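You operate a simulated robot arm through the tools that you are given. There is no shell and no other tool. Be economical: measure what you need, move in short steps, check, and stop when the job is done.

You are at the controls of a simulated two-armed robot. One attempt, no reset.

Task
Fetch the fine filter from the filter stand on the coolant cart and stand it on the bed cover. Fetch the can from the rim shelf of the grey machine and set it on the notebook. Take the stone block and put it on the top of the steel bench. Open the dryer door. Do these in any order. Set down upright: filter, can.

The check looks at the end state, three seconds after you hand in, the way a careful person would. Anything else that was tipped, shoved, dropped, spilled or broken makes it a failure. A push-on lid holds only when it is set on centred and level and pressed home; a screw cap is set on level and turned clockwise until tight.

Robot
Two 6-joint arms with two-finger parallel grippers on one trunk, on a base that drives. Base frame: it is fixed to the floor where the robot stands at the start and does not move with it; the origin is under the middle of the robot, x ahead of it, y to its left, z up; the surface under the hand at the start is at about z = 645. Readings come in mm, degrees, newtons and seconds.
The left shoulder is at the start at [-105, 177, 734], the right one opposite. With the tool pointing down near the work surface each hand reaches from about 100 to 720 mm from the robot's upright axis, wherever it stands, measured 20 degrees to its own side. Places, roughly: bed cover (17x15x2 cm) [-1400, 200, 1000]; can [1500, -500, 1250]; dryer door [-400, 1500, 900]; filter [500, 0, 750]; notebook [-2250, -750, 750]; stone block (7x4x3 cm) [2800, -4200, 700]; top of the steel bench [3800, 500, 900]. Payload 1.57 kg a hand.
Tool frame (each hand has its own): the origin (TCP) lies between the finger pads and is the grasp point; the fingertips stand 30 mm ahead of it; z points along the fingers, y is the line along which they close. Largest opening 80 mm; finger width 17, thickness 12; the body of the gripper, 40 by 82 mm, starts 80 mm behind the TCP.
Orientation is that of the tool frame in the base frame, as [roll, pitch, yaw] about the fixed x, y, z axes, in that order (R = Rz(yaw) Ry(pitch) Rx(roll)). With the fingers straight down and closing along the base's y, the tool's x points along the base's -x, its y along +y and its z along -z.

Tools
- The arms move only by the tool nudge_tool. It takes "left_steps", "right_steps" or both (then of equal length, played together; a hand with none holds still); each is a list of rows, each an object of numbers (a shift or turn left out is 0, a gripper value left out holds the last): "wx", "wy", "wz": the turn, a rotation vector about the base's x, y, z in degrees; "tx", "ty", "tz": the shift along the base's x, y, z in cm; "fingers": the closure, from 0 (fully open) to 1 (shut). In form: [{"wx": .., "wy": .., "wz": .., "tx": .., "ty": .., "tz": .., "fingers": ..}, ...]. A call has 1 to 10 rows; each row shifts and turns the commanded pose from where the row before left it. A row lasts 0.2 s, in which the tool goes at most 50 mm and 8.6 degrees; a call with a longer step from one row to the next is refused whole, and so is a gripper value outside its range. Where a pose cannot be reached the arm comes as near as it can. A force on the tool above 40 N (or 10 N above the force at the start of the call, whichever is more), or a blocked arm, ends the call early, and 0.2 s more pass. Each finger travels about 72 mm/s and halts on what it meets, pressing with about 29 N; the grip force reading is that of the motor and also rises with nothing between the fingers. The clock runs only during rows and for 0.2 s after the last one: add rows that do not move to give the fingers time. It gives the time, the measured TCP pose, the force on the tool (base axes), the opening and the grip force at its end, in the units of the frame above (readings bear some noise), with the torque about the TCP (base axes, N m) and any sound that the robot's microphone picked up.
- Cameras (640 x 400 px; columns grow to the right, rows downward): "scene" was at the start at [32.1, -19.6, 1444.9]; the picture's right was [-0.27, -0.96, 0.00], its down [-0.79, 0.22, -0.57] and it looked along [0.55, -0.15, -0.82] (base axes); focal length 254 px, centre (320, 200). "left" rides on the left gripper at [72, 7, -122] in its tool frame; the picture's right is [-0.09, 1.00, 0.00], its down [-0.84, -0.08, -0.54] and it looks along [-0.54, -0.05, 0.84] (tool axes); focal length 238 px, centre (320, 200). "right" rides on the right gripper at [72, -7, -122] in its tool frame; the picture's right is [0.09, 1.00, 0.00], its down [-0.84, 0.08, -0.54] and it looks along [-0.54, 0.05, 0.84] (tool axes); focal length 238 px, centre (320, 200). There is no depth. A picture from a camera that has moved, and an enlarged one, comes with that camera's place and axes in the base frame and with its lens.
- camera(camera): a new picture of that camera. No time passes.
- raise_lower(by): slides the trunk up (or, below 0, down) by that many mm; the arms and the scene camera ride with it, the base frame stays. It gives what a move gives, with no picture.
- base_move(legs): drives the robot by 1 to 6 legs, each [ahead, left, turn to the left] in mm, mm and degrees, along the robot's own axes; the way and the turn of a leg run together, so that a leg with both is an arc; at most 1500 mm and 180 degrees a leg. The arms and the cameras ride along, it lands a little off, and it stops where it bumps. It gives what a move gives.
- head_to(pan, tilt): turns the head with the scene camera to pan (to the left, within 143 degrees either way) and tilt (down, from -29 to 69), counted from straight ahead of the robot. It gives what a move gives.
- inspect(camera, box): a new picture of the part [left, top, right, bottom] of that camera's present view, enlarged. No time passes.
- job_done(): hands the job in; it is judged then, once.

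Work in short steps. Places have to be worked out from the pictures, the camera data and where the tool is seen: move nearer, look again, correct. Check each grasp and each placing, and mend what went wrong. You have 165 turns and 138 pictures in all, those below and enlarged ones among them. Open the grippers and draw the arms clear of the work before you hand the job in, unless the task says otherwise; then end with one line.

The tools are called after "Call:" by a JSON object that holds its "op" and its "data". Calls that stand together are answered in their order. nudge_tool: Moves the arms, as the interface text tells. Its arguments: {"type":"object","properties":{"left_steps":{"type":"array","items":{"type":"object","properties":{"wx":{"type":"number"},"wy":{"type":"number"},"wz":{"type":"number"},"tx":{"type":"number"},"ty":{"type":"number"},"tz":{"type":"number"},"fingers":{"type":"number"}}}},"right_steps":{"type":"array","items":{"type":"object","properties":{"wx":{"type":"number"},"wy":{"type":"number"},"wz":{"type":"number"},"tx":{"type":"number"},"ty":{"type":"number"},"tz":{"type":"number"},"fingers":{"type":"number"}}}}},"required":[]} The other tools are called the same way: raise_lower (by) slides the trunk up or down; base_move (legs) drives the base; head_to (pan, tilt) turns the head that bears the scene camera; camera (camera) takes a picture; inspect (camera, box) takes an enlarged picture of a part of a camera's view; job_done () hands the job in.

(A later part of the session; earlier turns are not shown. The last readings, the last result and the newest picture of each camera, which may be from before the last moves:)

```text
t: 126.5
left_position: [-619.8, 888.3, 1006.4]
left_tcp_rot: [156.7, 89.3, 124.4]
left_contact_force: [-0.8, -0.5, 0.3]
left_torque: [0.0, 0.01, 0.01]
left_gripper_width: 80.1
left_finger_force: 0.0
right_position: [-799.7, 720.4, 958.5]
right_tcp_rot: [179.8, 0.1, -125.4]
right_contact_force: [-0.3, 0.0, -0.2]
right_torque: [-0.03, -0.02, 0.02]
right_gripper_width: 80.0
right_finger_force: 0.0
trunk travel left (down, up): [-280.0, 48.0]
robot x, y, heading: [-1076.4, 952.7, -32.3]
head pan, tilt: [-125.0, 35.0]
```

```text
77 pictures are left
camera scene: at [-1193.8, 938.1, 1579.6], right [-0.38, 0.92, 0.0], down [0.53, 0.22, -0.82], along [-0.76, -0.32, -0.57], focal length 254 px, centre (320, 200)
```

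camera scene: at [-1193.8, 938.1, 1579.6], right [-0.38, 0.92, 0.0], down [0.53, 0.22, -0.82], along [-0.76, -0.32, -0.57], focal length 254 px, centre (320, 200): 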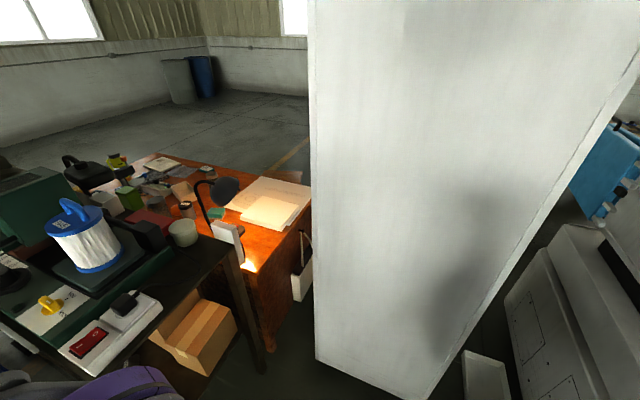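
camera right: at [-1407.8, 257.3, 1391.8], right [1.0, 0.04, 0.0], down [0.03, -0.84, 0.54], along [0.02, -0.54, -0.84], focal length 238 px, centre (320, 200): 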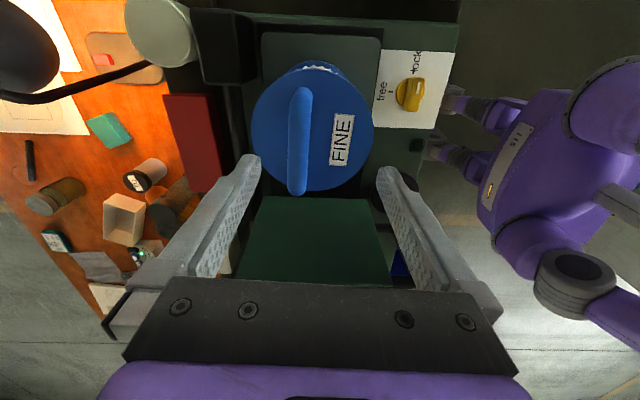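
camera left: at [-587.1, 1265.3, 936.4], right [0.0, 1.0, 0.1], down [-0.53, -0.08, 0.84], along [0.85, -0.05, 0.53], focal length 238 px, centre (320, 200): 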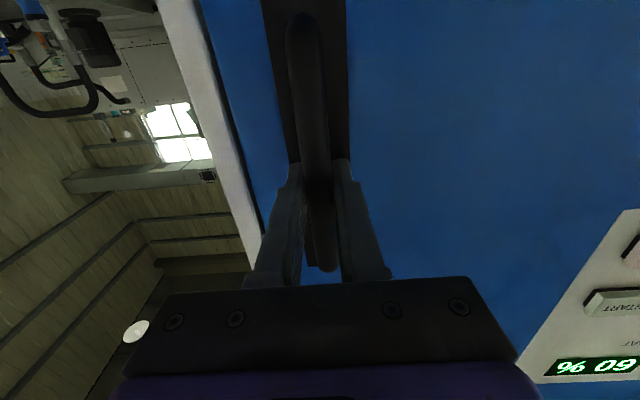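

Space is clear toward the aisle. I move to about (-850, 600) and turn to face +y.

Call:
{"op": "base_move", "data": {"legs": [[377, -170, 0], [0, 0, 122]]}}

Call:
{"op": "head_to", "data": {"pan": -20, "tilt": 30}}

Call:
{"op": "camera", "data": {"camera": "scene"}}

```text
t: 134.2
left_position: [-1044.3, 1017.7, 1005.8]
left_tcp_rot: [156.7, 89.3, -112.5]
left_contact_force: [0.3, -0.4, 1.0]
left_torque: [-0.01, 0.0, 0.02]
left_gripper_width: 79.8
left_finger_force: 0.1
right_position: [-805.4, 959.2, 959.8]
right_tcp_rot: [179.8, 0.0, -2.2]
right_contact_force: [0.4, -0.2, -0.2]
right_torque: [0.05, 0.01, -0.02]
right_gripper_width: 79.6
right_finger_force: 0.1
trunk travel left (down, up): [-280.0, 48.0]
robot x, y, heading: [-842.1, 599.8, 91.0]
head pan, tilt: [-125.0, 35.0]
```

```text
t: 136.1
left_position: [-1044.4, 1017.3, 1006.1]
left_tcp_rot: [156.8, 89.4, -112.3]
left_contact_force: [0.4, 0.4, 0.6]
left_torque: [-0.02, 0.0, 0.01]
left_gripper_width: 80.1
left_finger_force: 0.0
right_position: [-804.2, 959.3, 958.7]
right_tcp_rot: [179.7, 0.1, -2.2]
right_contact_force: [-0.4, 0.4, 0.7]
right_torque: [0.01, -0.03, -0.01]
right_gripper_width: 80.2
right_finger_force: 0.0
trunk travel left (down, up): [-280.0, 48.0]
robot x, y, heading: [-843.3, 601.9, 91.0]
head pan, tilt: [-20.0, 30.0]
```

```text
76 pictures are left
camera scene: at [-815.6, 645.7, 1587.4], right [0.94, -0.33, 0.0], down [-0.16, -0.47, -0.87], along [0.28, 0.82, -0.5], focal length 254 px, centre (320, 200)
```

scene: 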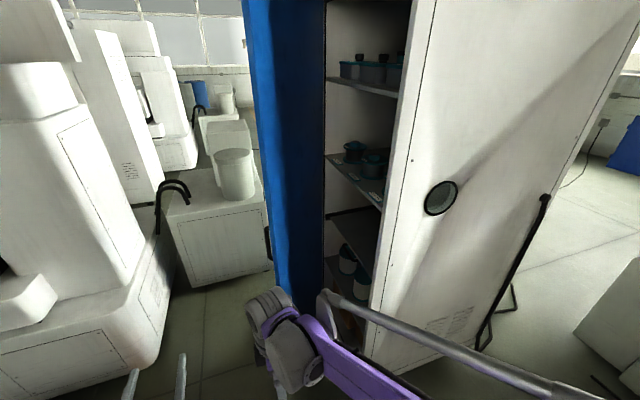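

The door is about 35° open. I move right/ahead, then extend the closed right hand inside the door and push outward.

Call:
{"op": "base_move", "data": {"legs": [[0, -200, 0], [120, 0, -1]]}}

Call:
{"op": "nudge_tool", "data": {"right_steps": [{"ty": 4, "fingers": 1}, {"ty": 4}, {"ty": 4}, {"ty": 4}, {"ty": 4}, {"ty": 4}, {"ty": 4}, {}]}}

Call:
{"op": "camera", "data": {"camera": "scene"}}

```text
t: 139.3
left_position: [-835.7, 1139.7, 1006.4]
left_tcp_rot: [157.1, 89.3, -112.7]
left_contact_force: [0.2, 1.6, -0.4]
left_torque: [0.03, 0.04, 0.04]
left_gripper_width: 80.0
left_finger_force: 0.0
right_position: [-594.8, 1079.8, 958.5]
right_tcp_rot: [179.8, 0.1, -2.9]
right_contact_force: [-0.5, 0.8, 0.5]
right_torque: [0.01, 0.01, 0.03]
right_gripper_width: 79.9
right_finger_force: 0.1
trunk travel left (down, up): [-280.0, 48.0]
robot x, y, heading: [-642.3, 718.1, 90.2]
head pan, tilt: [-20.0, 30.0]
```

```text
t: 141.1
left_position: [-836.1, 1139.1, 1006.7]
left_tcp_rot: [155.9, 89.4, -114.0]
left_contact_force: [0.1, -1.0, 0.5]
left_torque: [0.02, -0.01, 0.02]
left_gripper_width: 79.8
left_finger_force: 0.1
right_position: [-592.3, 1361.7, 957.7]
right_tcp_rot: [179.8, 0.1, -2.9]
right_contact_force: [0.7, -1.0, 0.0]
right_torque: [0.01, 0.0, -0.01]
right_gripper_width: 0.1
right_finger_force: 21.9
trunk travel left (down, up): [-280.0, 48.0]
robot x, y, heading: [-643.2, 724.4, 90.2]
head pan, tilt: [-20.0, 30.0]
```

```text
75 pictures are left
camera scene: at [-611.3, 765.1, 1587.4], right [0.94, -0.34, 0.0], down [-0.17, -0.47, -0.87], along [0.29, 0.82, -0.5], focal length 254 px, centre (320, 200)
```

scene: 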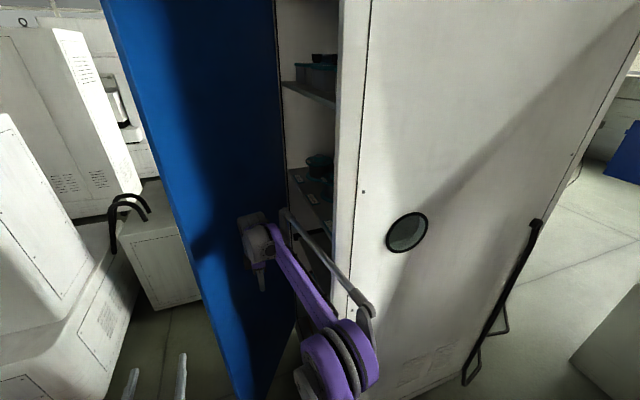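

The hand is inside the opening. I drive left (−x) and slightly ahead to push the door open.

Call:
{"op": "base_move", "data": {"legs": [[30, 180, 0], [100, 110, 0]]}}

Call:
{"op": "camera", "data": {"camera": "scene"}}

```text
t: 144.5
left_position: [-1122.0, 1266.7, 1006.8]
left_tcp_rot: [158.2, 89.4, -111.9]
left_contact_force: [-1.2, -0.1, -0.7]
left_torque: [0.0, 0.01, -0.01]
left_gripper_width: 80.1
left_finger_force: 0.0
right_position: [-876.3, 1488.3, 956.7]
right_tcp_rot: [179.7, 0.1, -3.1]
right_contact_force: [0.4, 0.0, 0.2]
right_torque: [0.03, 0.03, 0.02]
right_gripper_width: 0.1
right_finger_force: 20.9
trunk travel left (down, up): [-280.0, 48.0]
robot x, y, heading: [-928.6, 845.0, 90.0]
head pan, tilt: [-20.0, 30.0]
```

```text
74 pictures are left
camera scene: at [-897.5, 891.9, 1587.3], right [0.94, -0.34, 0.0], down [-0.17, -0.47, -0.87], along [0.3, 0.81, -0.5], focal length 254 px, centre (320, 200)
```

scene: 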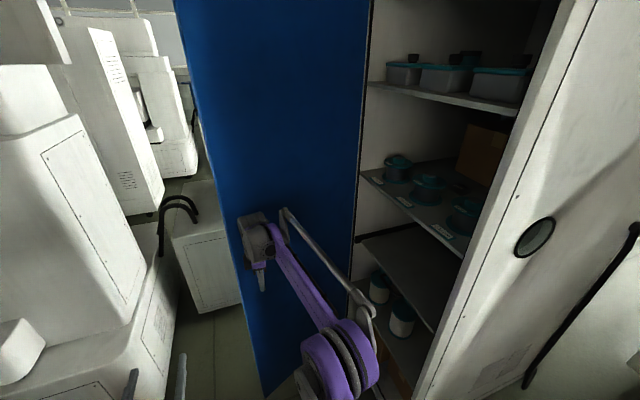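

The door is much wider now. I keep pushing ahead and left.

Call:
{"op": "base_move", "data": {"legs": [[130, 60, 0], [130, 30, 0]]}}

Call:
{"op": "camera", "data": {"camera": "scene"}}

```text
t: 146.8
left_position: [-1213.4, 1523.7, 1005.5]
left_tcp_rot: [157.9, 89.3, -111.7]
left_contact_force: [-0.4, -0.3, -0.6]
left_torque: [0.01, 0.03, 0.0]
left_gripper_width: 80.0
left_finger_force: 0.1
right_position: [-970.0, 1748.3, 957.3]
right_tcp_rot: [179.8, 0.1, -2.8]
right_contact_force: [-0.6, 0.1, 0.1]
right_torque: [-0.04, 0.0, -0.05]
right_gripper_width: 0.0
right_finger_force: 21.2
trunk travel left (down, up): [-280.0, 48.0]
robot x, y, heading: [-1019.7, 1111.5, 90.1]
head pan, tilt: [-20.0, 30.0]
```

```text
73 pictures are left
camera scene: at [-988.7, 1150.8, 1587.3], right [0.94, -0.34, 0.0], down [-0.17, -0.47, -0.87], along [0.29, 0.82, -0.5], focal length 254 px, centre (320, 200)
```

scene: 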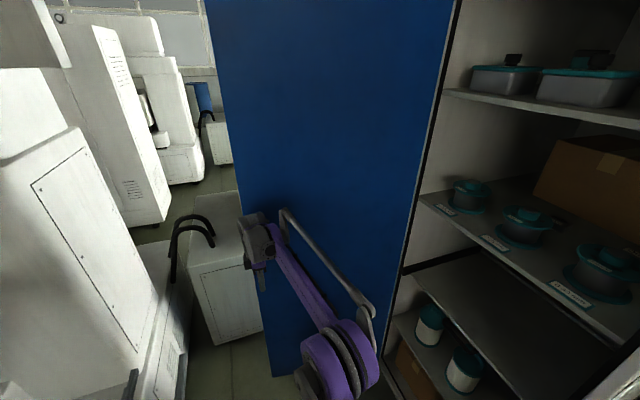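

The door is about 80° open. I back off, retract the right hand, and return the left hand to pointing down.

Call:
{"op": "base_move", "data": {"legs": [[-460, 0, 0]]}}

Call:
{"op": "nudge_tool", "data": {"right_steps": [{"ty": -4, "fingers": 0}, {"ty": -4}, {"ty": -4}, {"ty": -4}, {"ty": -4}, {"ty": -4}, {"ty": -4}, {}, {}, {}], "left_steps": [{"tz": 2}, {"tz": 2}, {"wx": -8.5, "tz": 2}, {"wx": -8.5}, {"wx": -8.5}, {"wx": -8.5}, {"wx": -8.5}, {"wx": -8.5}, {"wx": -8.5}, {"wx": -8.5}]}}

Call:
{"op": "camera", "data": {"camera": "scene"}}

```text
t: 149.4
left_position: [-1202.2, 1117.7, 999.9]
left_tcp_rot: [165.4, 88.5, -105.4]
left_contact_force: [0.3, -0.4, 0.8]
left_torque: [0.0, 0.0, 0.01]
left_gripper_width: 79.9
left_finger_force: 0.1
right_position: [-952.9, 1337.0, 946.6]
right_tcp_rot: [179.0, 0.1, -3.9]
right_contact_force: [0.9, -0.4, 0.0]
right_torque: [0.0, 0.0, 0.01]
right_gripper_width: 0.0
right_finger_force: 21.2
trunk travel left (down, up): [-280.0, 48.0]
robot x, y, heading: [-1016.4, 681.7, 89.6]
head pan, tilt: [-20.0, 30.0]
stopped in leg 1: the robot was blocked; the commanded pose is now the measured one
```

```text
t: 151.6
left_position: [-1198.1, 1120.2, 1051.3]
left_tcp_rot: [-178.3, 27.7, -90.4]
left_contact_force: [-0.4, 0.0, -0.2]
left_torque: [0.01, 0.02, -0.02]
left_gripper_width: 79.9
left_finger_force: 0.0
left hand out of reach, approached as far as the arm can: row 3, 4
right_position: [-956.6, 1056.1, 952.4]
right_tcp_rot: [178.8, 0.0, -3.6]
right_contact_force: [-0.5, 1.0, 0.7]
right_torque: [-0.02, 0.01, 0.0]
right_gripper_width: 80.1
right_finger_force: 0.0
trunk travel left (down, up): [-280.0, 48.0]
robot x, y, heading: [-1018.0, 681.8, 89.5]
head pan, tilt: [-20.0, 30.0]
```

```text
72 pictures are left
camera scene: at [-982.4, 753.8, 1586.2], right [0.94, -0.35, 0.0], down [-0.18, -0.49, -0.86], along [0.3, 0.8, -0.52], focal length 254 px, centre (320, 200)
```

scene: 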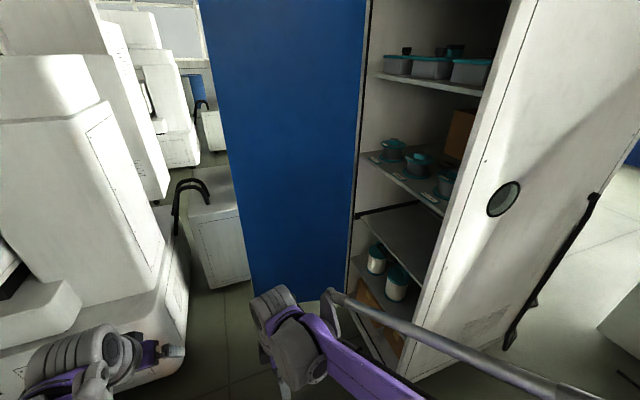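

Backing met the bench end at y about 310. I move ahead a touch and right, clear of it, and then check the bench.

Call:
{"op": "base_move", "data": {"legs": [[40, -50, 0], [0, -400, 0]]}}

Call:
{"op": "nudge_tool", "data": {"left_steps": [{"wx": -8.5}, {"wx": -8.5}, {"wx": -8.5}, {"wx": -2}, {}]}}

Call:
{"op": "head_to", "data": {"pan": 130, "tilt": 35}}

Call:
{"op": "camera", "data": {"camera": "scene"}}

```text
t: 156.3
left_position: [-754.8, 1136.0, 1058.6]
left_tcp_rot: [-178.0, 29.0, -90.2]
left_contact_force: [0.8, 0.6, 0.5]
left_torque: [0.02, 0.03, -0.05]
left_gripper_width: 80.0
left_finger_force: 0.1
right_position: [-512.4, 1073.3, 958.1]
right_tcp_rot: [179.7, 0.1, -3.4]
right_contact_force: [0.8, -0.3, 0.7]
right_torque: [-0.01, 0.03, -0.02]
right_gripper_width: 80.0
right_finger_force: 0.0
trunk travel left (down, up): [-280.0, 48.0]
robot x, y, heading: [-569.4, 709.4, 89.7]
head pan, tilt: [-20.0, 30.0]
```

```text
t: 157.5
left_position: [-753.9, 1135.4, 1059.8]
left_tcp_rot: [-178.1, 1.3, -90.1]
left_contact_force: [-0.4, -0.4, 0.4]
left_torque: [0.04, 0.01, 0.02]
left_gripper_width: 79.9
left_finger_force: 0.0
right_position: [-513.1, 1073.7, 958.5]
right_tcp_rot: [179.8, 0.1, -3.4]
right_contact_force: [-0.2, 0.5, 1.0]
right_torque: [0.01, 0.03, -0.01]
right_gripper_width: 79.8
right_finger_force: 0.0
trunk travel left (down, up): [-280.0, 48.0]
robot x, y, heading: [-567.0, 715.7, 89.8]
head pan, tilt: [-20.0, 30.0]
```

```text
t: 159.9
left_position: [-754.4, 1135.5, 1059.4]
left_tcp_rot: [-178.0, 1.5, -90.1]
left_contact_force: [0.1, -1.0, 0.1]
left_torque: [0.03, 0.01, -0.02]
left_gripper_width: 79.8
left_finger_force: 0.1
right_position: [-512.7, 1074.4, 958.1]
right_tcp_rot: [179.8, 0.1, -3.4]
right_contact_force: [0.1, -0.5, -0.4]
right_torque: [0.03, 0.01, -0.01]
right_gripper_width: 80.2
right_finger_force: 0.0
trunk travel left (down, up): [-280.0, 48.0]
robot x, y, heading: [-571.7, 715.9, 89.7]
head pan, tilt: [130.0, 35.0]
```

```text
71 pictures are left
camera scene: at [-637.6, 617.6, 1579.6], right [-0.64, 0.77, 0.0], down [0.44, 0.37, -0.82], along [-0.63, -0.52, -0.57], focal length 254 px, centre (320, 200)
```

scene: 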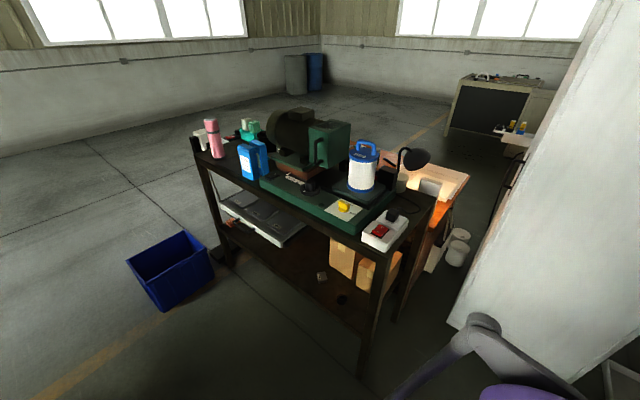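

All still standing. Now for the can: I drive along the aisle and around the cart's right end, facing +x.

Call:
{"op": "base_move", "data": {"legs": [[0, -150, 0], [0, 0, -90], [0, 0, -90], [1450, 0, 0], [450, 0, 0], [0, 0, 90]]}}

Call:
{"op": "head_to", "data": {"pan": 10, "tilt": 20}}

Call:
{"op": "camera", "data": {"camera": "scene"}}

```text
t: 163.2
left_position: [-454.3, 1171.5, 1057.7]
left_tcp_rot: [-178.4, 1.1, -110.4]
left_contact_force: [-0.4, 0.4, 0.5]
left_torque: [0.02, -0.01, 0.01]
left_gripper_width: 80.2
left_finger_force: 0.0
right_position: [-240.0, 1028.1, 958.7]
right_tcp_rot: [179.9, 0.0, -24.5]
right_contact_force: [0.1, -0.4, 0.2]
right_torque: [-0.02, 0.0, 0.02]
right_gripper_width: 80.1
right_finger_force: 0.1
trunk travel left (down, up): [-280.0, 48.0]
robot x, y, heading: [-425.1, 713.9, 68.9]
head pan, tilt: [130.0, 35.0]
stopped in leg 2: the robot was blocked; the commanded pose is now the measured one
```

```text
t: 165.2
left_position: [-454.4, 1170.6, 1059.5]
left_tcp_rot: [-178.4, 1.1, -110.6]
left_contact_force: [-4.2, -6.5, -1.7]
left_torque: [0.48, -0.24, -0.2]
left_gripper_width: 80.2
left_finger_force: 0.0
right_position: [-240.6, 1028.3, 959.3]
right_tcp_rot: [179.9, 0.0, -24.6]
right_contact_force: [-0.4, 0.2, 0.2]
right_torque: [0.04, 0.02, 0.01]
right_gripper_width: 79.8
right_finger_force: 0.1
trunk travel left (down, up): [-280.0, 48.0]
robot x, y, heading: [-420.0, 712.4, 68.4]
head pan, tilt: [10.0, 20.0]
```

```text
70 pictures are left
camera scene: at [-422.1, 765.6, 1603.5], right [0.98, -0.2, 0.0], down [-0.07, -0.33, -0.94], along [0.19, 0.92, -0.34], focal length 254 px, centre (320, 200)
```

scene: 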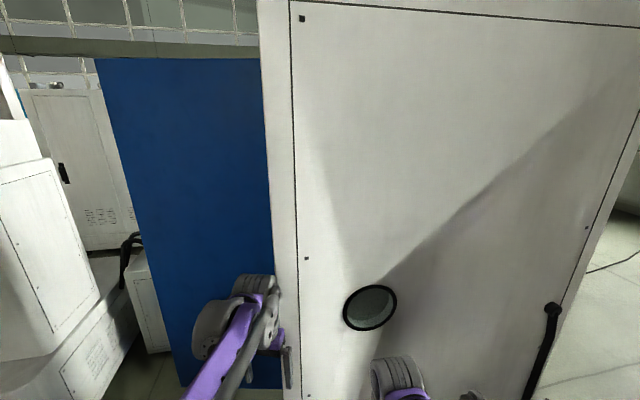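

The left hand grazed the dryer corner lightly. I back off first, then turn with more clearance.

Call:
{"op": "base_move", "data": {"legs": [[-400, -100, 0], [0, 0, -100], [0, 0, -58], [1300, 0, 0]]}}

Call:
{"op": "head_to", "data": {"pan": 30, "tilt": 20}}

Call:
{"op": "camera", "data": {"camera": "scene"}}

```text
t: 178.9
left_position: [-233.1, -1101.3, 1057.7]
left_tcp_rot: [-178.4, 0.6, 93.5]
left_contact_force: [0.2, -1.2, 0.3]
left_torque: [0.09, 0.0, -0.03]
left_gripper_width: 80.0
left_finger_force: 0.0
right_position: [-485.5, -1056.0, 956.8]
right_tcp_rot: [179.6, 0.0, 179.5]
right_contact_force: [0.6, -1.1, 0.1]
right_torque: [0.07, 0.01, 0.0]
right_gripper_width: 80.0
right_finger_force: 0.1
trunk travel left (down, up): [-280.0, 48.0]
robot x, y, heading: [-449.3, -688.7, -87.4]
head pan, tilt: [10.0, 20.0]
stopped in leg 4: the robot was blocked; the commanded pose is now the measured one
```

```text
t: 179.7
left_position: [-232.5, -1095.0, 1057.1]
left_tcp_rot: [-178.3, 1.0, 93.6]
left_contact_force: [0.0, -0.4, 1.0]
left_torque: [0.0, 0.01, 0.0]
left_gripper_width: 80.2
left_finger_force: 0.1
right_position: [-486.1, -1052.3, 958.2]
right_tcp_rot: [179.8, 0.0, 179.5]
right_contact_force: [0.5, 0.4, 0.7]
right_torque: [-0.03, -0.03, 0.02]
right_gripper_width: 80.0
right_finger_force: 0.0
trunk travel left (down, up): [-280.0, 48.0]
robot x, y, heading: [-446.9, -689.4, -87.4]
head pan, tilt: [30.0, 20.0]
```

```text
69 pictures are left
camera scene: at [-399.4, -726.9, 1603.4], right [-0.84, -0.54, 0.0], down [-0.18, 0.29, -0.94], along [0.51, -0.79, -0.34], focal length 254 px, centre (320, 200)
```

scene: 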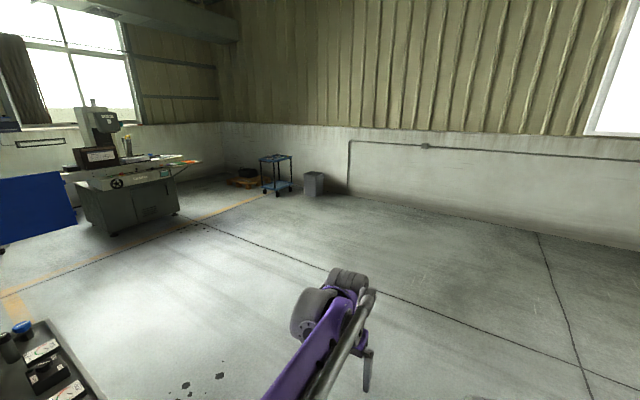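

Blocked again. I look down ahead and to the right to see what was met; I suspect the blue bin.

Call:
{"op": "head_to", "data": {"pan": -30, "tilt": 55}}

Call:
{"op": "camera", "data": {"camera": "scene"}}

Call:
{"op": "head_to", "data": {"pan": 60, "tilt": 50}}

Call:
{"op": "camera", "data": {"camera": "scene"}}

```text
t: 181.0
left_position: [-233.7, -1095.3, 1058.2]
left_tcp_rot: [-178.4, 1.1, 93.5]
left_contact_force: [-0.6, -0.6, -0.6]
left_torque: [-0.01, -0.01, 0.03]
left_gripper_width: 80.1
left_finger_force: 0.0
right_position: [-485.0, -1051.6, 958.7]
right_tcp_rot: [179.8, 0.0, 179.5]
right_contact_force: [0.6, 0.1, -0.7]
right_torque: [0.04, 0.02, 0.03]
right_gripper_width: 80.1
right_finger_force: 0.1
trunk travel left (down, up): [-280.0, 48.0]
robot x, y, heading: [-444.6, -692.9, -87.0]
head pan, tilt: [-30.0, 55.0]
```

```text
68 pictures are left
camera scene: at [-482.6, -713.3, 1551.4], right [-0.89, 0.46, 0.0], down [0.38, 0.73, -0.57], along [-0.26, -0.51, -0.82], focal length 254 px, centre (320, 200)
```

scene: 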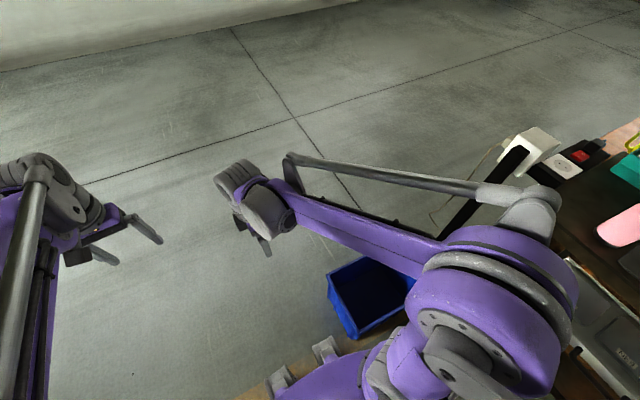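

```text
t: 182.7
left_position: [-233.1, -1095.5, 1059.0]
left_tcp_rot: [-178.4, 0.9, 93.5]
left_contact_force: [0.0, 0.5, -0.5]
left_torque: [-0.02, 0.0, -0.03]
left_gripper_width: 80.2
left_finger_force: 0.0
right_position: [-484.5, -1050.6, 959.1]
right_tcp_rot: [179.8, 0.0, 179.5]
right_contact_force: [0.7, -0.5, 1.7]
right_torque: [0.01, -0.02, -0.02]
right_gripper_width: 79.9
right_finger_force: 0.1
trunk travel left (down, up): [-280.0, 48.0]
robot x, y, heading: [-447.8, -691.3, -87.4]
head pan, tilt: [60.0, 50.0]
```

```text
67 pictures are left
camera scene: at [-381.2, -684.7, 1557.8], right [-0.46, -0.89, 0.0], down [-0.68, 0.35, -0.64], along [0.57, -0.3, -0.77], focal length 254 px, centre (320, 200)
```

scene: 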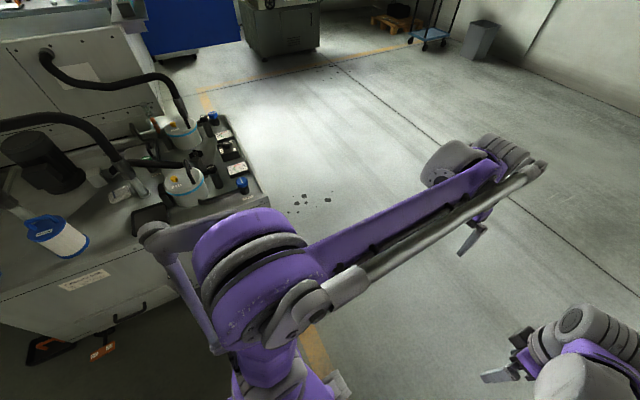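

The bin hasn't moved (its corner computes to the same place as before); my base only touched it. I back off, shift left toward the cart-side aisle, and go on.

Call:
{"op": "base_move", "data": {"legs": [[-60, 0, 0], [0, 260, -2.6], [600, 0, 0], [0, 0, 90]]}}

Call:
{"op": "head_to", "data": {"pan": 20, "tilt": 25}}

Call:
{"op": "camera", "data": {"camera": "scene"}}

```text
t: 192.9
left_position: [225.2, -1016.5, 1058.5]
left_tcp_rot: [-178.5, 1.0, -178.8]
left_contact_force: [0.4, -0.4, 1.2]
left_torque: [0.0, -0.01, -0.02]
left_gripper_width: 80.1
left_finger_force: 0.0
right_position: [171.4, -1267.7, 958.4]
right_tcp_rot: [179.8, 0.1, -92.6]
right_contact_force: [0.3, 0.2, 0.3]
right_torque: [0.01, 0.0, -0.01]
right_gripper_width: 80.0
right_finger_force: 0.1
trunk travel left (down, up): [-280.0, 48.0]
robot x, y, heading: [-186.4, -1216.1, 0.7]
head pan, tilt: [60.0, 50.0]
```

```text
t: 193.9
left_position: [224.0, -1016.1, 1058.6]
left_tcp_rot: [-178.5, 0.9, -178.7]
left_contact_force: [-0.9, 0.4, -0.5]
left_torque: [-0.02, 0.02, 0.02]
left_gripper_width: 80.1
left_finger_force: 0.0
right_position: [171.9, -1267.2, 959.0]
right_tcp_rot: [179.8, 0.0, -92.6]
right_contact_force: [0.5, 0.2, -0.3]
right_torque: [0.0, 0.03, -0.03]
right_gripper_width: 79.8
right_finger_force: 0.1
trunk travel left (down, up): [-280.0, 48.0]
robot x, y, heading: [-189.5, -1217.9, 0.5]
head pan, tilt: [20.0, 25.0]
```

```text
66 pictures are left
camera scene: at [-142.9, -1183.1, 1595.3], right [0.35, -0.94, 0.0], down [-0.4, -0.15, -0.91], along [0.85, 0.32, -0.42], focal length 254 px, centre (320, 200)
```

scene: 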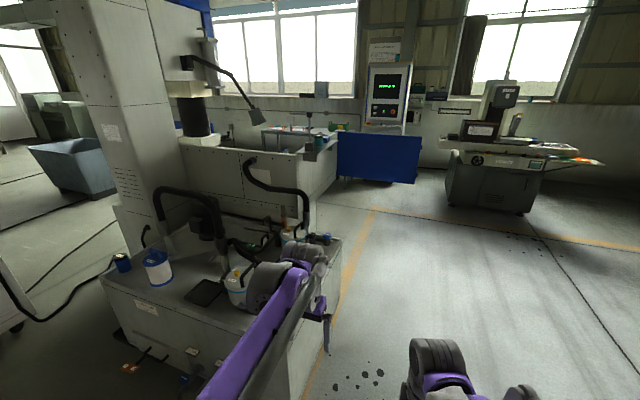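

The path along the cart's right side is clear. I drive ahead and turn to face the machine's side.

Call:
{"op": "base_move", "data": {"legs": [[1450, -40, 0], [0, 0, 90]]}}

Call:
{"op": "head_to", "data": {"pan": -5, "tilt": 30}}

Call:
{"op": "camera", "data": {"camera": "scene"}}

```text
t: 205.0
left_position: [1080.9, -817.8, 1058.4]
left_tcp_rot: [-178.4, 0.9, -88.9]
left_contact_force: [-0.3, -0.7, 0.3]
left_torque: [0.0, -0.01, -0.01]
left_gripper_width: 80.0
left_finger_force: 0.0
right_position: [1330.3, -871.8, 958.1]
right_tcp_rot: [179.7, 0.0, -2.8]
right_contact_force: [-0.3, 0.0, -0.4]
right_torque: [0.0, 0.05, 0.0]
right_gripper_width: 79.9
right_finger_force: 0.0
trunk travel left (down, up): [-280.0, 48.0]
robot x, y, heading: [1278.2, -1228.5, 90.2]
head pan, tilt: [20.0, 25.0]
```

```text
t: 205.9
left_position: [1080.2, -818.5, 1058.5]
left_tcp_rot: [-178.4, 0.9, -88.9]
left_contact_force: [0.5, 0.5, 0.3]
left_torque: [0.01, 0.03, 0.0]
left_gripper_width: 79.9
left_finger_force: 0.1
right_position: [1329.5, -871.2, 958.0]
right_tcp_rot: [179.8, 0.0, -2.7]
right_contact_force: [0.2, 0.2, -0.5]
right_torque: [-0.01, -0.03, -0.04]
right_gripper_width: 80.2
right_finger_force: 0.1
trunk travel left (down, up): [-280.0, 48.0]
robot x, y, heading: [1278.9, -1230.4, 90.3]
head pan, tilt: [-5.0, 30.0]
```

```text
65 pictures are left
camera scene: at [1284.6, -1182.1, 1587.4], right [1.0, -0.08, 0.0], down [-0.04, -0.5, -0.87], along [0.07, 0.86, -0.5], focal length 254 px, centre (320, 200)
```

scene: 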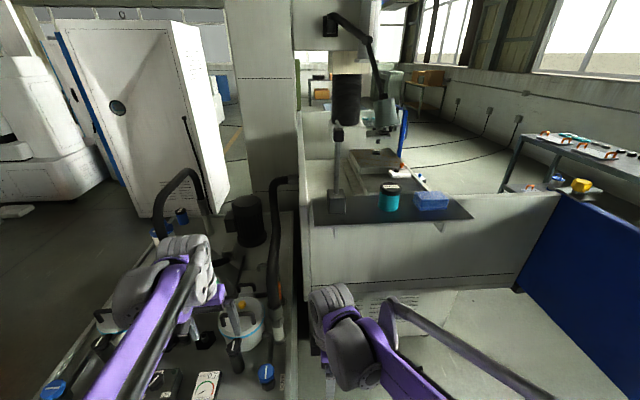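

The teal can stands on the rim shelf, at about (1550, -540, z 1210) from two views. I zoom in for details.

Call:
{"op": "inspect", "data": {"camera": "scene", "box": [310, 160, 490, 250]}}

```text
3.56 times, centred on (400, 205) of scene
camera zoom: at [1284.6, -1182.1, 1587.4], right [1.0, -0.08, 0.0], down [-0.04, -0.5, -0.87], along [0.07, 0.86, -0.5], focal length 904 px, centre (36, 182)
```

zoom: 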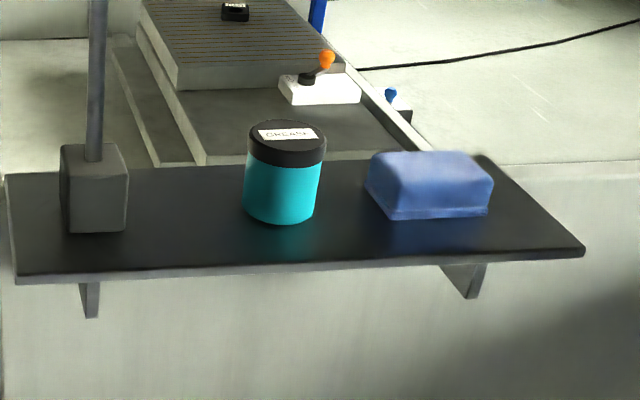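

The can is about 66 mm wide, top z 1246, base 1175, centre (1546, -540). I retract the left arm, raise the trunk, and drive to about (1500, -1010).

Call:
{"op": "nudge_tool", "data": {"left_steps": [{"tz": 4, "ty": -3}, {"tz": 4, "ty": -3}, {"tz": 3, "ty": -4}, {"ty": -4}, {"ty": -4}], "right_steps": [{"tz": 4}, {"tz": 4.5}, {"tz": 4.5}, {"tz": 4.5}, {"tz": 4.5}]}}

Call:
{"op": "raise_lower", "data": {"by": 47}}

Call:
{"op": "base_move", "data": {"legs": [[0, -225, 0], [200, 0, 0]]}}

Call:
{"op": "camera", "data": {"camera": "scene"}}

Call:
{"op": "camera", "data": {"camera": "right"}}

```text
t: 207.1
left_position: [1081.0, -999.6, 1170.0]
left_tcp_rot: [-178.5, 0.9, -88.9]
left_contact_force: [-0.8, 0.1, 0.1]
left_torque: [0.01, -0.02, -0.01]
left_gripper_width: 79.6
left_finger_force: 0.1
right_position: [1331.7, -875.0, 1178.3]
right_tcp_rot: [179.9, -0.1, -2.8]
right_contact_force: [0.3, -0.1, -0.5]
right_torque: [0.02, -0.01, -0.02]
right_gripper_width: 79.7
right_finger_force: 0.1
trunk travel left (down, up): [-280.0, 48.0]
robot x, y, heading: [1277.6, -1231.8, 90.2]
head pan, tilt: [-5.0, 30.0]
```

```text
t: 208.0
left_position: [1080.4, -997.2, 1214.1]
left_tcp_rot: [-178.4, 1.0, -88.8]
left_contact_force: [-0.3, 0.1, -0.6]
left_torque: [-0.02, -0.02, 0.02]
left_gripper_width: 80.0
left_finger_force: 0.1
right_position: [1331.2, -871.5, 1226.9]
right_tcp_rot: [179.8, 0.2, -2.7]
right_contact_force: [-0.1, 1.0, -0.8]
right_torque: [0.03, 0.01, 0.0]
right_gripper_width: 80.0
right_finger_force: 0.3
trunk travel left (down, up): [-327.0, 1.0]
robot x, y, heading: [1281.7, -1229.9, 90.3]
head pan, tilt: [-5.0, 30.0]
```

```text
t: 211.8
left_position: [1302.0, -798.5, 1215.0]
left_tcp_rot: [-178.4, 1.0, -88.5]
left_contact_force: [0.4, 0.9, -0.6]
left_torque: [-0.01, 0.02, -0.01]
left_gripper_width: 80.0
left_finger_force: 0.1
right_position: [1551.5, -670.5, 1224.9]
right_tcp_rot: [179.8, 0.0, -2.6]
right_contact_force: [0.5, 0.2, 0.7]
right_torque: [0.04, 0.01, 0.0]
right_gripper_width: 79.9
right_finger_force: 0.1
trunk travel left (down, up): [-327.0, 1.0]
robot x, y, heading: [1500.8, -1027.0, 90.4]
head pan, tilt: [-5.0, 30.0]
```

```text
63 pictures are left
camera scene: at [1506.9, -984.2, 1636.2], right [1.0, -0.08, 0.0], down [-0.04, -0.5, -0.87], along [0.07, 0.86, -0.5], focal length 254 px, centre (320, 200)
```

scene: 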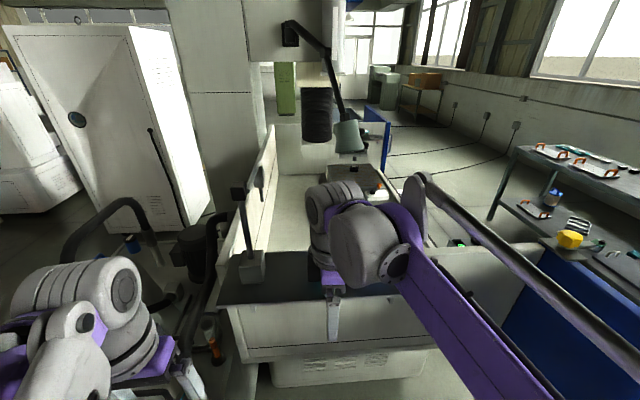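

```text
62 pictures are left
camera right: at [1622.7, -667.3, 1346.7], right [0.05, -1.0, 0.0], down [-0.84, -0.04, 0.54], along [-0.54, -0.03, -0.84], focal length 238 px, centre (320, 200)
```

right: 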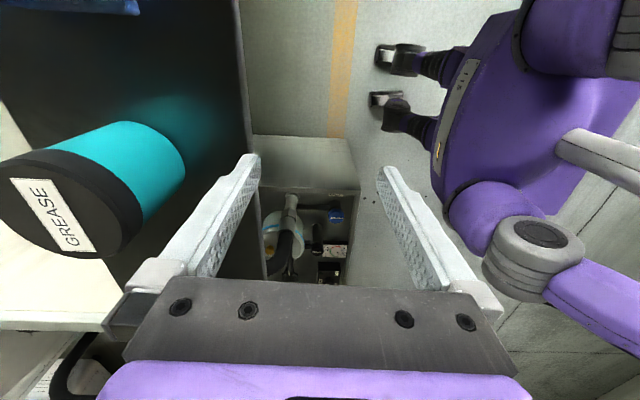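

The hand camera confirms the can's top centre at (1548, -541, 1246). I raise above it first.

Call:
{"op": "nudge_tool", "data": {"right_steps": [{"tz": 3}, {"tz": 3}, {"tz": 2}, {"ty": 3}, {}]}}

```text
t: 212.9
left_position: [1301.8, -797.9, 1216.5]
left_tcp_rot: [-178.4, 1.0, -88.4]
left_contact_force: [-0.6, 0.1, 0.2]
left_torque: [0.0, -0.03, -0.01]
left_gripper_width: 80.2
left_finger_force: 0.0
right_position: [1552.6, -639.4, 1304.3]
right_tcp_rot: [179.9, 0.1, -2.5]
right_contact_force: [-1.0, -0.2, 0.8]
right_torque: [0.04, 0.0, -0.01]
right_gripper_width: 79.9
right_finger_force: 0.0
trunk travel left (down, up): [-327.0, 1.0]
robot x, y, heading: [1500.9, -1032.2, 90.9]
head pan, tilt: [-5.0, 30.0]
```

At z 1304 the tips are clear of the lid. I move over the can.

Call:
{"op": "nudge_tool", "data": {"right_steps": [{"ty": 4, "tx": -0.2}, {"ty": 4, "tx": -0.2}, {"ty": 1.9}, {}]}}

Call:
{"op": "camera", "data": {"camera": "right"}}

```text
t: 213.9
left_position: [1301.1, -797.7, 1215.8]
left_tcp_rot: [-178.5, 1.0, -88.5]
left_contact_force: [0.2, -0.8, -0.3]
left_torque: [-0.03, -0.01, -0.02]
left_gripper_width: 79.9
left_finger_force: 0.1
right_position: [1545.2, -541.7, 1304.9]
right_tcp_rot: [179.8, 0.2, -2.5]
right_contact_force: [0.9, -1.3, -0.2]
right_torque: [0.01, -0.04, -0.01]
right_gripper_width: 80.1
right_finger_force: 0.1
trunk travel left (down, up): [-327.0, 1.0]
robot x, y, heading: [1499.2, -1028.0, 90.5]
head pan, tilt: [-5.0, 30.0]
```

```text
61 pictures are left
camera right: at [1617.2, -537.8, 1425.7], right [0.05, -1.0, 0.0], down [-0.84, -0.04, 0.54], along [-0.54, -0.03, -0.84], focal length 238 px, centre (320, 200)
```

right: 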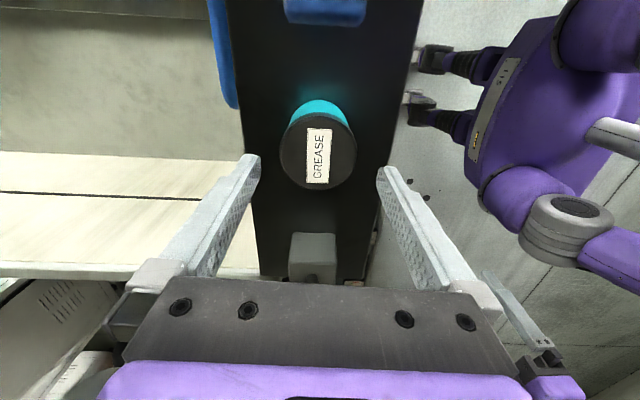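

Well centred. I descend to grip the body at z about 1212.

Call:
{"op": "nudge_tool", "data": {"right_steps": [{"tz": -2.5, "tx": 0.1, "ty": 0.1}, {"tz": -2.5}, {"tz": -2.2}, {"tz": -1}, {"tz": -0.8}, {}]}}

Call:
{"op": "nudge_tool", "data": {"right_steps": [{"fingers": 1}, {}, {}, {}]}}

Call:
{"op": "camera", "data": {"camera": "right"}}

```text
t: 215.3
left_position: [1301.1, -797.9, 1215.0]
left_tcp_rot: [-178.5, 1.0, -88.4]
left_contact_force: [0.1, 0.3, 0.4]
left_torque: [0.01, 0.03, 0.0]
left_gripper_width: 80.1
left_finger_force: 0.2
right_position: [1547.6, -539.5, 1214.6]
right_tcp_rot: [179.8, 0.0, -2.4]
right_contact_force: [0.7, 0.3, 0.7]
right_torque: [0.02, 0.0, 0.03]
right_gripper_width: 80.1
right_finger_force: 0.0
trunk travel left (down, up): [-327.0, 1.0]
robot x, y, heading: [1500.7, -1025.5, 90.5]
head pan, tilt: [-5.0, 30.0]
```

```text
t: 216.3
left_position: [1302.3, -798.4, 1214.8]
left_tcp_rot: [-178.4, 0.9, -88.5]
left_contact_force: [-0.8, -0.1, 0.3]
left_torque: [0.01, 0.0, 0.04]
left_gripper_width: 80.1
left_finger_force: 0.1
right_position: [1547.0, -540.6, 1213.8]
right_tcp_rot: [179.8, 0.0, -2.5]
right_contact_force: [0.3, -1.3, 0.2]
right_torque: [0.0, 0.03, 0.0]
right_gripper_width: 61.1
right_finger_force: 28.7
trunk travel left (down, up): [-327.0, 1.0]
robot x, y, heading: [1498.8, -1028.5, 90.5]
head pan, tilt: [-5.0, 30.0]
```

```text
60 pictures are left
camera right: at [1619.1, -536.6, 1335.4], right [0.05, -1.0, 0.0], down [-0.84, -0.04, 0.54], along [-0.54, -0.03, -0.84], focal length 238 px, centre (320, 200)
```

right: 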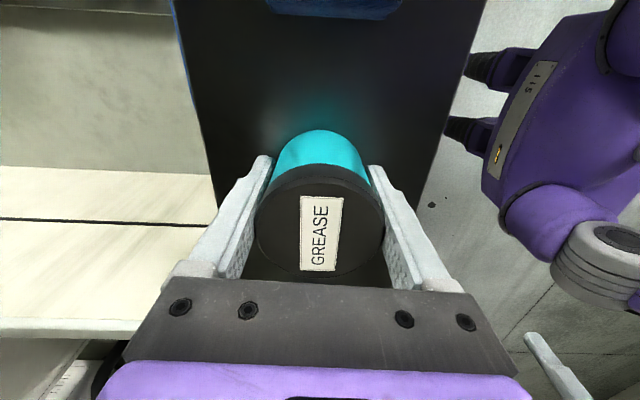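

Gripped at 61 mm. I lift and back the hand off.

Call:
{"op": "nudge_tool", "data": {"right_steps": [{"tz": 1}, {"tz": 2}, {"tz": 3}, {"tz": 2}, {"ty": -4}, {"ty": -4}, {"ty": -4}, {}]}}

Call:
{"op": "camera", "data": {"camera": "right"}}

```text
t: 218.2
left_position: [1300.9, -796.4, 1215.3]
left_tcp_rot: [-178.5, 1.0, -88.5]
left_contact_force: [-0.1, 0.1, -0.2]
left_torque: [-0.02, -0.01, -0.01]
left_gripper_width: 79.9
left_finger_force: 0.0
right_position: [1547.3, -661.4, 1296.0]
right_tcp_rot: [179.8, 0.0, -2.4]
right_contact_force: [0.8, 0.6, -1.0]
right_torque: [-0.02, -0.04, 0.02]
right_gripper_width: 60.8
right_finger_force: 28.8
trunk travel left (down, up): [-327.0, 1.0]
robot x, y, heading: [1501.2, -1030.4, 90.5]
head pan, tilt: [-5.0, 30.0]
```

```text
59 pictures are left
camera right: at [1618.9, -658.3, 1418.0], right [0.05, -1.0, 0.0], down [-0.84, -0.04, 0.54], along [-0.54, -0.03, -0.84], focal length 238 px, centre (320, 200)
```

right: 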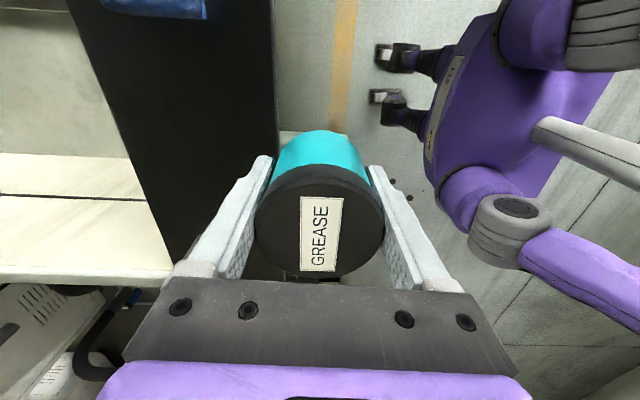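

The can is secure. The stone is nearer in this direction, so I fetch it with the free left hand next: I drive toward the trolley corner.

Call:
{"op": "base_move", "data": {"legs": [[-250, 0, 0], [0, 0, -90], [0, 0, -66], [1400, 0, 0], [700, 0, 0]]}}

Call:
{"op": "head_to", "data": {"pan": 0, "tilt": 25}}

Call:
{"op": "camera", "data": {"camera": "scene"}}

```text
t: 236.6
left_position: [2869.2, -3189.6, 1214.9]
left_tcp_rot: [-178.4, 1.0, 122.5]
left_contact_force: [-0.3, -0.6, -0.4]
left_torque: [0.0, 0.0, 0.02]
left_gripper_width: 80.0
left_finger_force: 0.0
right_position: [2726.8, -3431.4, 1296.3]
right_tcp_rot: [179.8, -0.1, -151.6]
right_contact_force: [-0.6, 0.4, -1.2]
right_torque: [0.01, -0.04, 0.0]
right_gripper_width: 60.9
right_finger_force: 29.3
trunk travel left (down, up): [-327.0, 1.0]
robot x, y, heading: [2575.6, -3088.9, -58.4]
head pan, tilt: [-5.0, 30.0]
```

```text
t: 237.2
left_position: [2868.6, -3191.2, 1215.0]
left_tcp_rot: [-178.4, 1.0, 122.5]
left_contact_force: [-0.5, -0.3, 0.1]
left_torque: [0.01, -0.01, 0.0]
left_gripper_width: 80.2
left_finger_force: 0.0
right_position: [2726.9, -3432.1, 1296.9]
right_tcp_rot: [179.8, 0.0, -151.5]
right_contact_force: [-0.2, 0.7, -2.1]
right_torque: [0.01, 0.01, -0.01]
right_gripper_width: 60.7
right_finger_force: 29.4
trunk travel left (down, up): [-327.0, 1.0]
robot x, y, heading: [2578.9, -3091.3, -58.3]
head pan, tilt: [0.0, 25.0]
```

```text
58 pictures are left
camera scene: at [2603.7, -3134.6, 1644.3], right [-0.85, -0.52, 0.0], down [-0.22, 0.36, -0.91], along [0.47, -0.77, -0.42], focal length 254 px, centre (320, 200)
```

scene: 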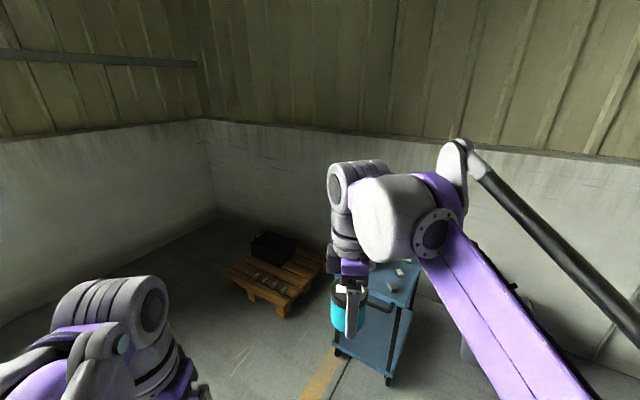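

The trolley with the stone is ahead, with small pale blocks on top. I turn to face −y and approach partly.

Call:
{"op": "base_move", "data": {"legs": [[0, 0, -31.6], [450, 80, 0]]}}

Call:
{"op": "nudge_tool", "data": {"right_steps": [{"tx": -4}, {"tx": -4}, {"tx": -4}, {}]}}

Call:
{"op": "head_to", "data": {"pan": 5, "tilt": 45}}

Call:
{"op": "camera", "data": {"camera": "scene"}}

```text
t: 241.6
left_position: [2848.3, -3783.6, 1215.7]
left_tcp_rot: [-178.4, 1.1, 90.0]
left_contact_force: [0.6, -0.9, 0.4]
left_torque: [0.01, -0.02, -0.01]
left_gripper_width: 79.7
left_finger_force: 0.1
right_position: [2599.5, -3911.2, 1297.7]
right_tcp_rot: [179.8, 0.0, 176.1]
right_contact_force: [0.1, 0.3, -1.7]
right_torque: [-0.02, -0.01, -0.04]
right_gripper_width: 60.8
right_finger_force: 29.2
trunk travel left (down, up): [-327.0, 1.0]
robot x, y, heading: [2652.4, -3543.5, -91.0]
head pan, tilt: [0.0, 25.0]
```

```text
t: 242.6
left_position: [2848.5, -3782.9, 1215.1]
left_tcp_rot: [-178.4, 1.0, 90.0]
left_contact_force: [1.0, -0.5, -0.3]
left_torque: [0.01, 0.0, -0.03]
left_gripper_width: 79.8
left_finger_force: 0.0
right_position: [2481.5, -3911.2, 1298.1]
right_tcp_rot: [179.9, 0.0, 176.2]
right_contact_force: [0.2, 0.0, -1.7]
right_torque: [0.0, 0.01, 0.0]
right_gripper_width: 60.9
right_finger_force: 29.0
trunk travel left (down, up): [-327.0, 1.0]
robot x, y, heading: [2656.1, -3548.3, -90.8]
head pan, tilt: [0.0, 25.0]
```

```text
t: 243.4
left_position: [2849.5, -3782.3, 1214.2]
left_tcp_rot: [-178.3, 1.0, 90.2]
left_contact_force: [0.6, 0.0, -0.1]
left_torque: [0.0, 0.0, -0.04]
left_gripper_width: 80.1
left_finger_force: 0.1
right_position: [2481.7, -3912.4, 1296.9]
right_tcp_rot: [179.8, 0.0, 176.2]
right_contact_force: [0.8, -0.2, -0.8]
right_torque: [0.01, -0.01, 0.02]
right_gripper_width: 60.9
right_finger_force: 29.1
trunk travel left (down, up): [-327.0, 1.0]
robot x, y, heading: [2659.7, -3544.0, -90.6]
head pan, tilt: [5.0, 45.0]
```

```text
57 pictures are left
camera scene: at [2661.7, -3584.4, 1613.9], right [-1.0, -0.07, 0.0], down [-0.05, 0.7, -0.71], along [0.05, -0.71, -0.71], focal length 254 px, centre (320, 200)
```

scene: 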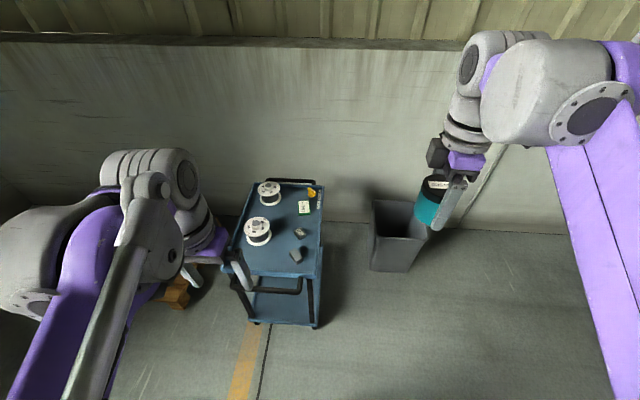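

Call:
{"op": "inspect", "data": {"camera": "scene", "box": [220, 170, 340, 330]}}

```text
2.50 times, centred on (280, 250) of scene
camera zoom: at [2661.7, -3584.4, 1613.9], right [-1.0, -0.07, 0.0], down [-0.05, 0.7, -0.71], along [0.05, -0.71, -0.71], focal length 635 px, centre (420, 75)
```

zoom: 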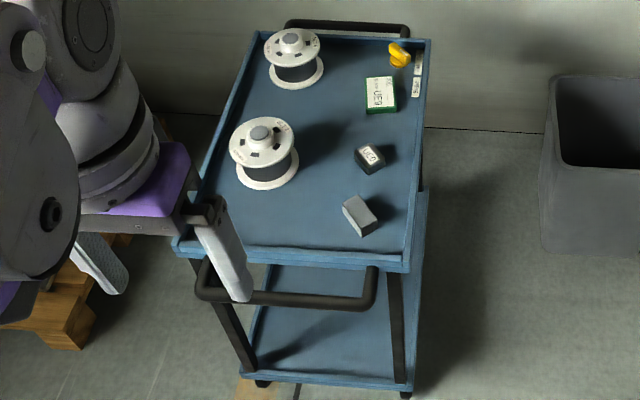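

The plain grey block at (2801, -4157), about 7 cm long, should be the stone. The smaller dark one carries a label. I drive 130 mm closer and lower the trunk.

Call:
{"op": "base_move", "data": {"legs": [[120, 0, 0]]}}

Call:
{"op": "raise_lower", "data": {"by": -270}}

Call:
{"op": "nudge_tool", "data": {"left_steps": [{"ty": -4, "tx": -1}, {"ty": -4, "tx": -1}, {"ty": -4, "tx": -1}, {"ty": -4, "tx": -1}, {"ty": -2}, {}]}}

Call:
{"op": "camera", "data": {"camera": "left"}}

```text
t: 244.6
left_position: [2848.8, -3902.9, 1215.0]
left_tcp_rot: [-178.4, 1.0, 90.4]
left_contact_force: [-0.5, 0.0, 0.2]
left_torque: [-0.05, -0.02, -0.03]
left_gripper_width: 79.9
left_finger_force: 0.1
right_position: [2480.9, -4032.6, 1297.4]
right_tcp_rot: [179.8, -0.1, 176.3]
right_contact_force: [-0.5, -0.9, -1.5]
right_torque: [0.01, 0.01, 0.01]
right_gripper_width: 60.8
right_finger_force: 28.9
trunk travel left (down, up): [-327.0, 1.0]
robot x, y, heading: [2654.7, -3667.2, -90.4]
head pan, tilt: [5.0, 45.0]
```

```text
t: 247.4
left_position: [2847.5, -3902.6, 945.6]
left_tcp_rot: [-178.5, 1.0, 90.3]
left_contact_force: [0.1, 0.0, 0.1]
left_torque: [-0.03, -0.01, -0.02]
left_gripper_width: 80.0
left_finger_force: 0.1
right_position: [2481.8, -4033.4, 1028.4]
right_tcp_rot: [179.8, 0.0, 176.3]
right_contact_force: [-0.1, 0.1, -1.7]
right_torque: [0.01, 0.01, 0.0]
right_gripper_width: 60.6
right_finger_force: 29.0
trunk travel left (down, up): [-57.0, 271.0]
robot x, y, heading: [2654.7, -3669.8, -90.5]
head pan, tilt: [5.0, 45.0]
```

```text
t: 248.8
left_position: [2808.8, -4081.4, 943.7]
left_tcp_rot: [-178.3, 1.0, 90.3]
left_contact_force: [1.1, 0.1, -0.8]
left_torque: [-0.03, 0.03, 0.0]
left_gripper_width: 80.0
left_finger_force: 0.0
right_position: [2481.9, -4034.6, 1027.3]
right_tcp_rot: [179.8, -0.1, 176.3]
right_contact_force: [-0.7, -0.2, -2.0]
right_torque: [0.03, -0.01, -0.01]
right_gripper_width: 61.0
right_finger_force: 28.7
trunk travel left (down, up): [-57.0, 271.0]
robot x, y, heading: [2651.4, -3667.3, -90.4]
head pan, tilt: [5.0, 45.0]
```

```text
55 pictures are left
camera left: at [2816.5, -4007.6, 1064.6], right [1.0, -0.09, -0.03], down [-0.06, -0.83, 0.56], along [-0.07, -0.55, -0.83], focal length 238 px, centre (320, 200)
```

left: 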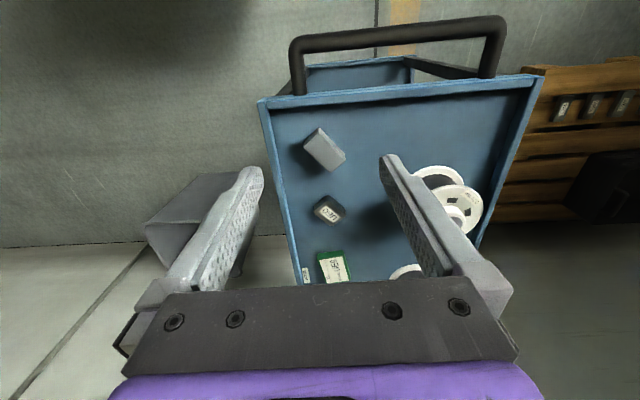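

Call:
{"op": "inspect", "data": {"camera": "left", "box": [270, 100, 390, 230]}}

```text
3.08 times, centred on (330, 165) of left
camera zoom: at [2816.5, -4007.6, 1064.6], right [1.0, -0.09, -0.03], down [-0.06, -0.83, 0.56], along [-0.07, -0.55, -0.83], focal length 733 px, centre (289, 308)
```

zoom: 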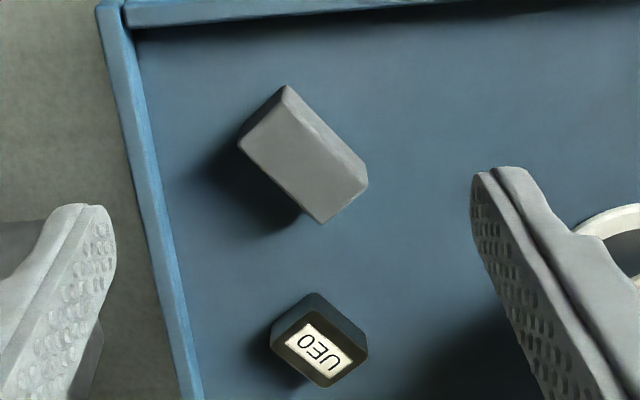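

The plain grey block is the stone, centred at about (2802, -4149) with its long axis at -52°. I rotate the hand 38° to close across its 40 mm side, move over it, and lower to z about 825.

Call:
{"op": "nudge_tool", "data": {"left_steps": [{"wz": 7.6, "ty": -1.4, "tz": -2.4}, {"wz": 7.6, "ty": -1.4, "tz": -2.4}, {"wz": 7.6, "ty": -1.4, "tz": -2.4}, {"wz": 7.6, "ty": -1.3, "tz": -2.4, "tx": -0.4}, {"wz": 7.6, "ty": -1.3, "tz": -2.4, "tx": -0.3}, {}]}}

Call:
{"op": "camera", "data": {"camera": "left"}}

```text
t: 250.2
left_position: [2799.3, -4151.8, 822.8]
left_tcp_rot: [-178.3, 1.0, 128.4]
left_contact_force: [0.2, 0.5, 0.2]
left_torque: [0.03, 0.0, 0.01]
left_gripper_width: 79.8
left_finger_force: 0.0
right_position: [2480.5, -4033.2, 1027.9]
right_tcp_rot: [179.8, 0.1, 176.3]
right_contact_force: [0.0, -0.2, -2.8]
right_torque: [0.0, 0.02, 0.0]
right_gripper_width: 60.8
right_finger_force: 28.8
trunk travel left (down, up): [-57.0, 271.0]
robot x, y, heading: [2654.4, -3670.1, -90.3]
head pan, tilt: [5.0, 45.0]
```

```text
53 pictures are left
camera left: at [2759.5, -4087.1, 942.9], right [0.84, 0.55, -0.03], down [0.46, -0.69, 0.56], along [0.29, -0.48, -0.83], focal length 238 px, centre (320, 200)
```

left: 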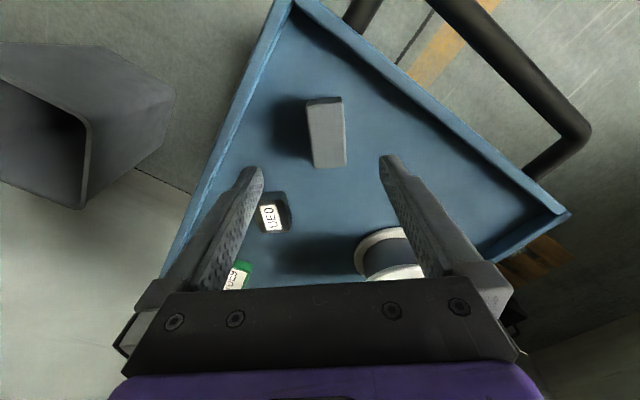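

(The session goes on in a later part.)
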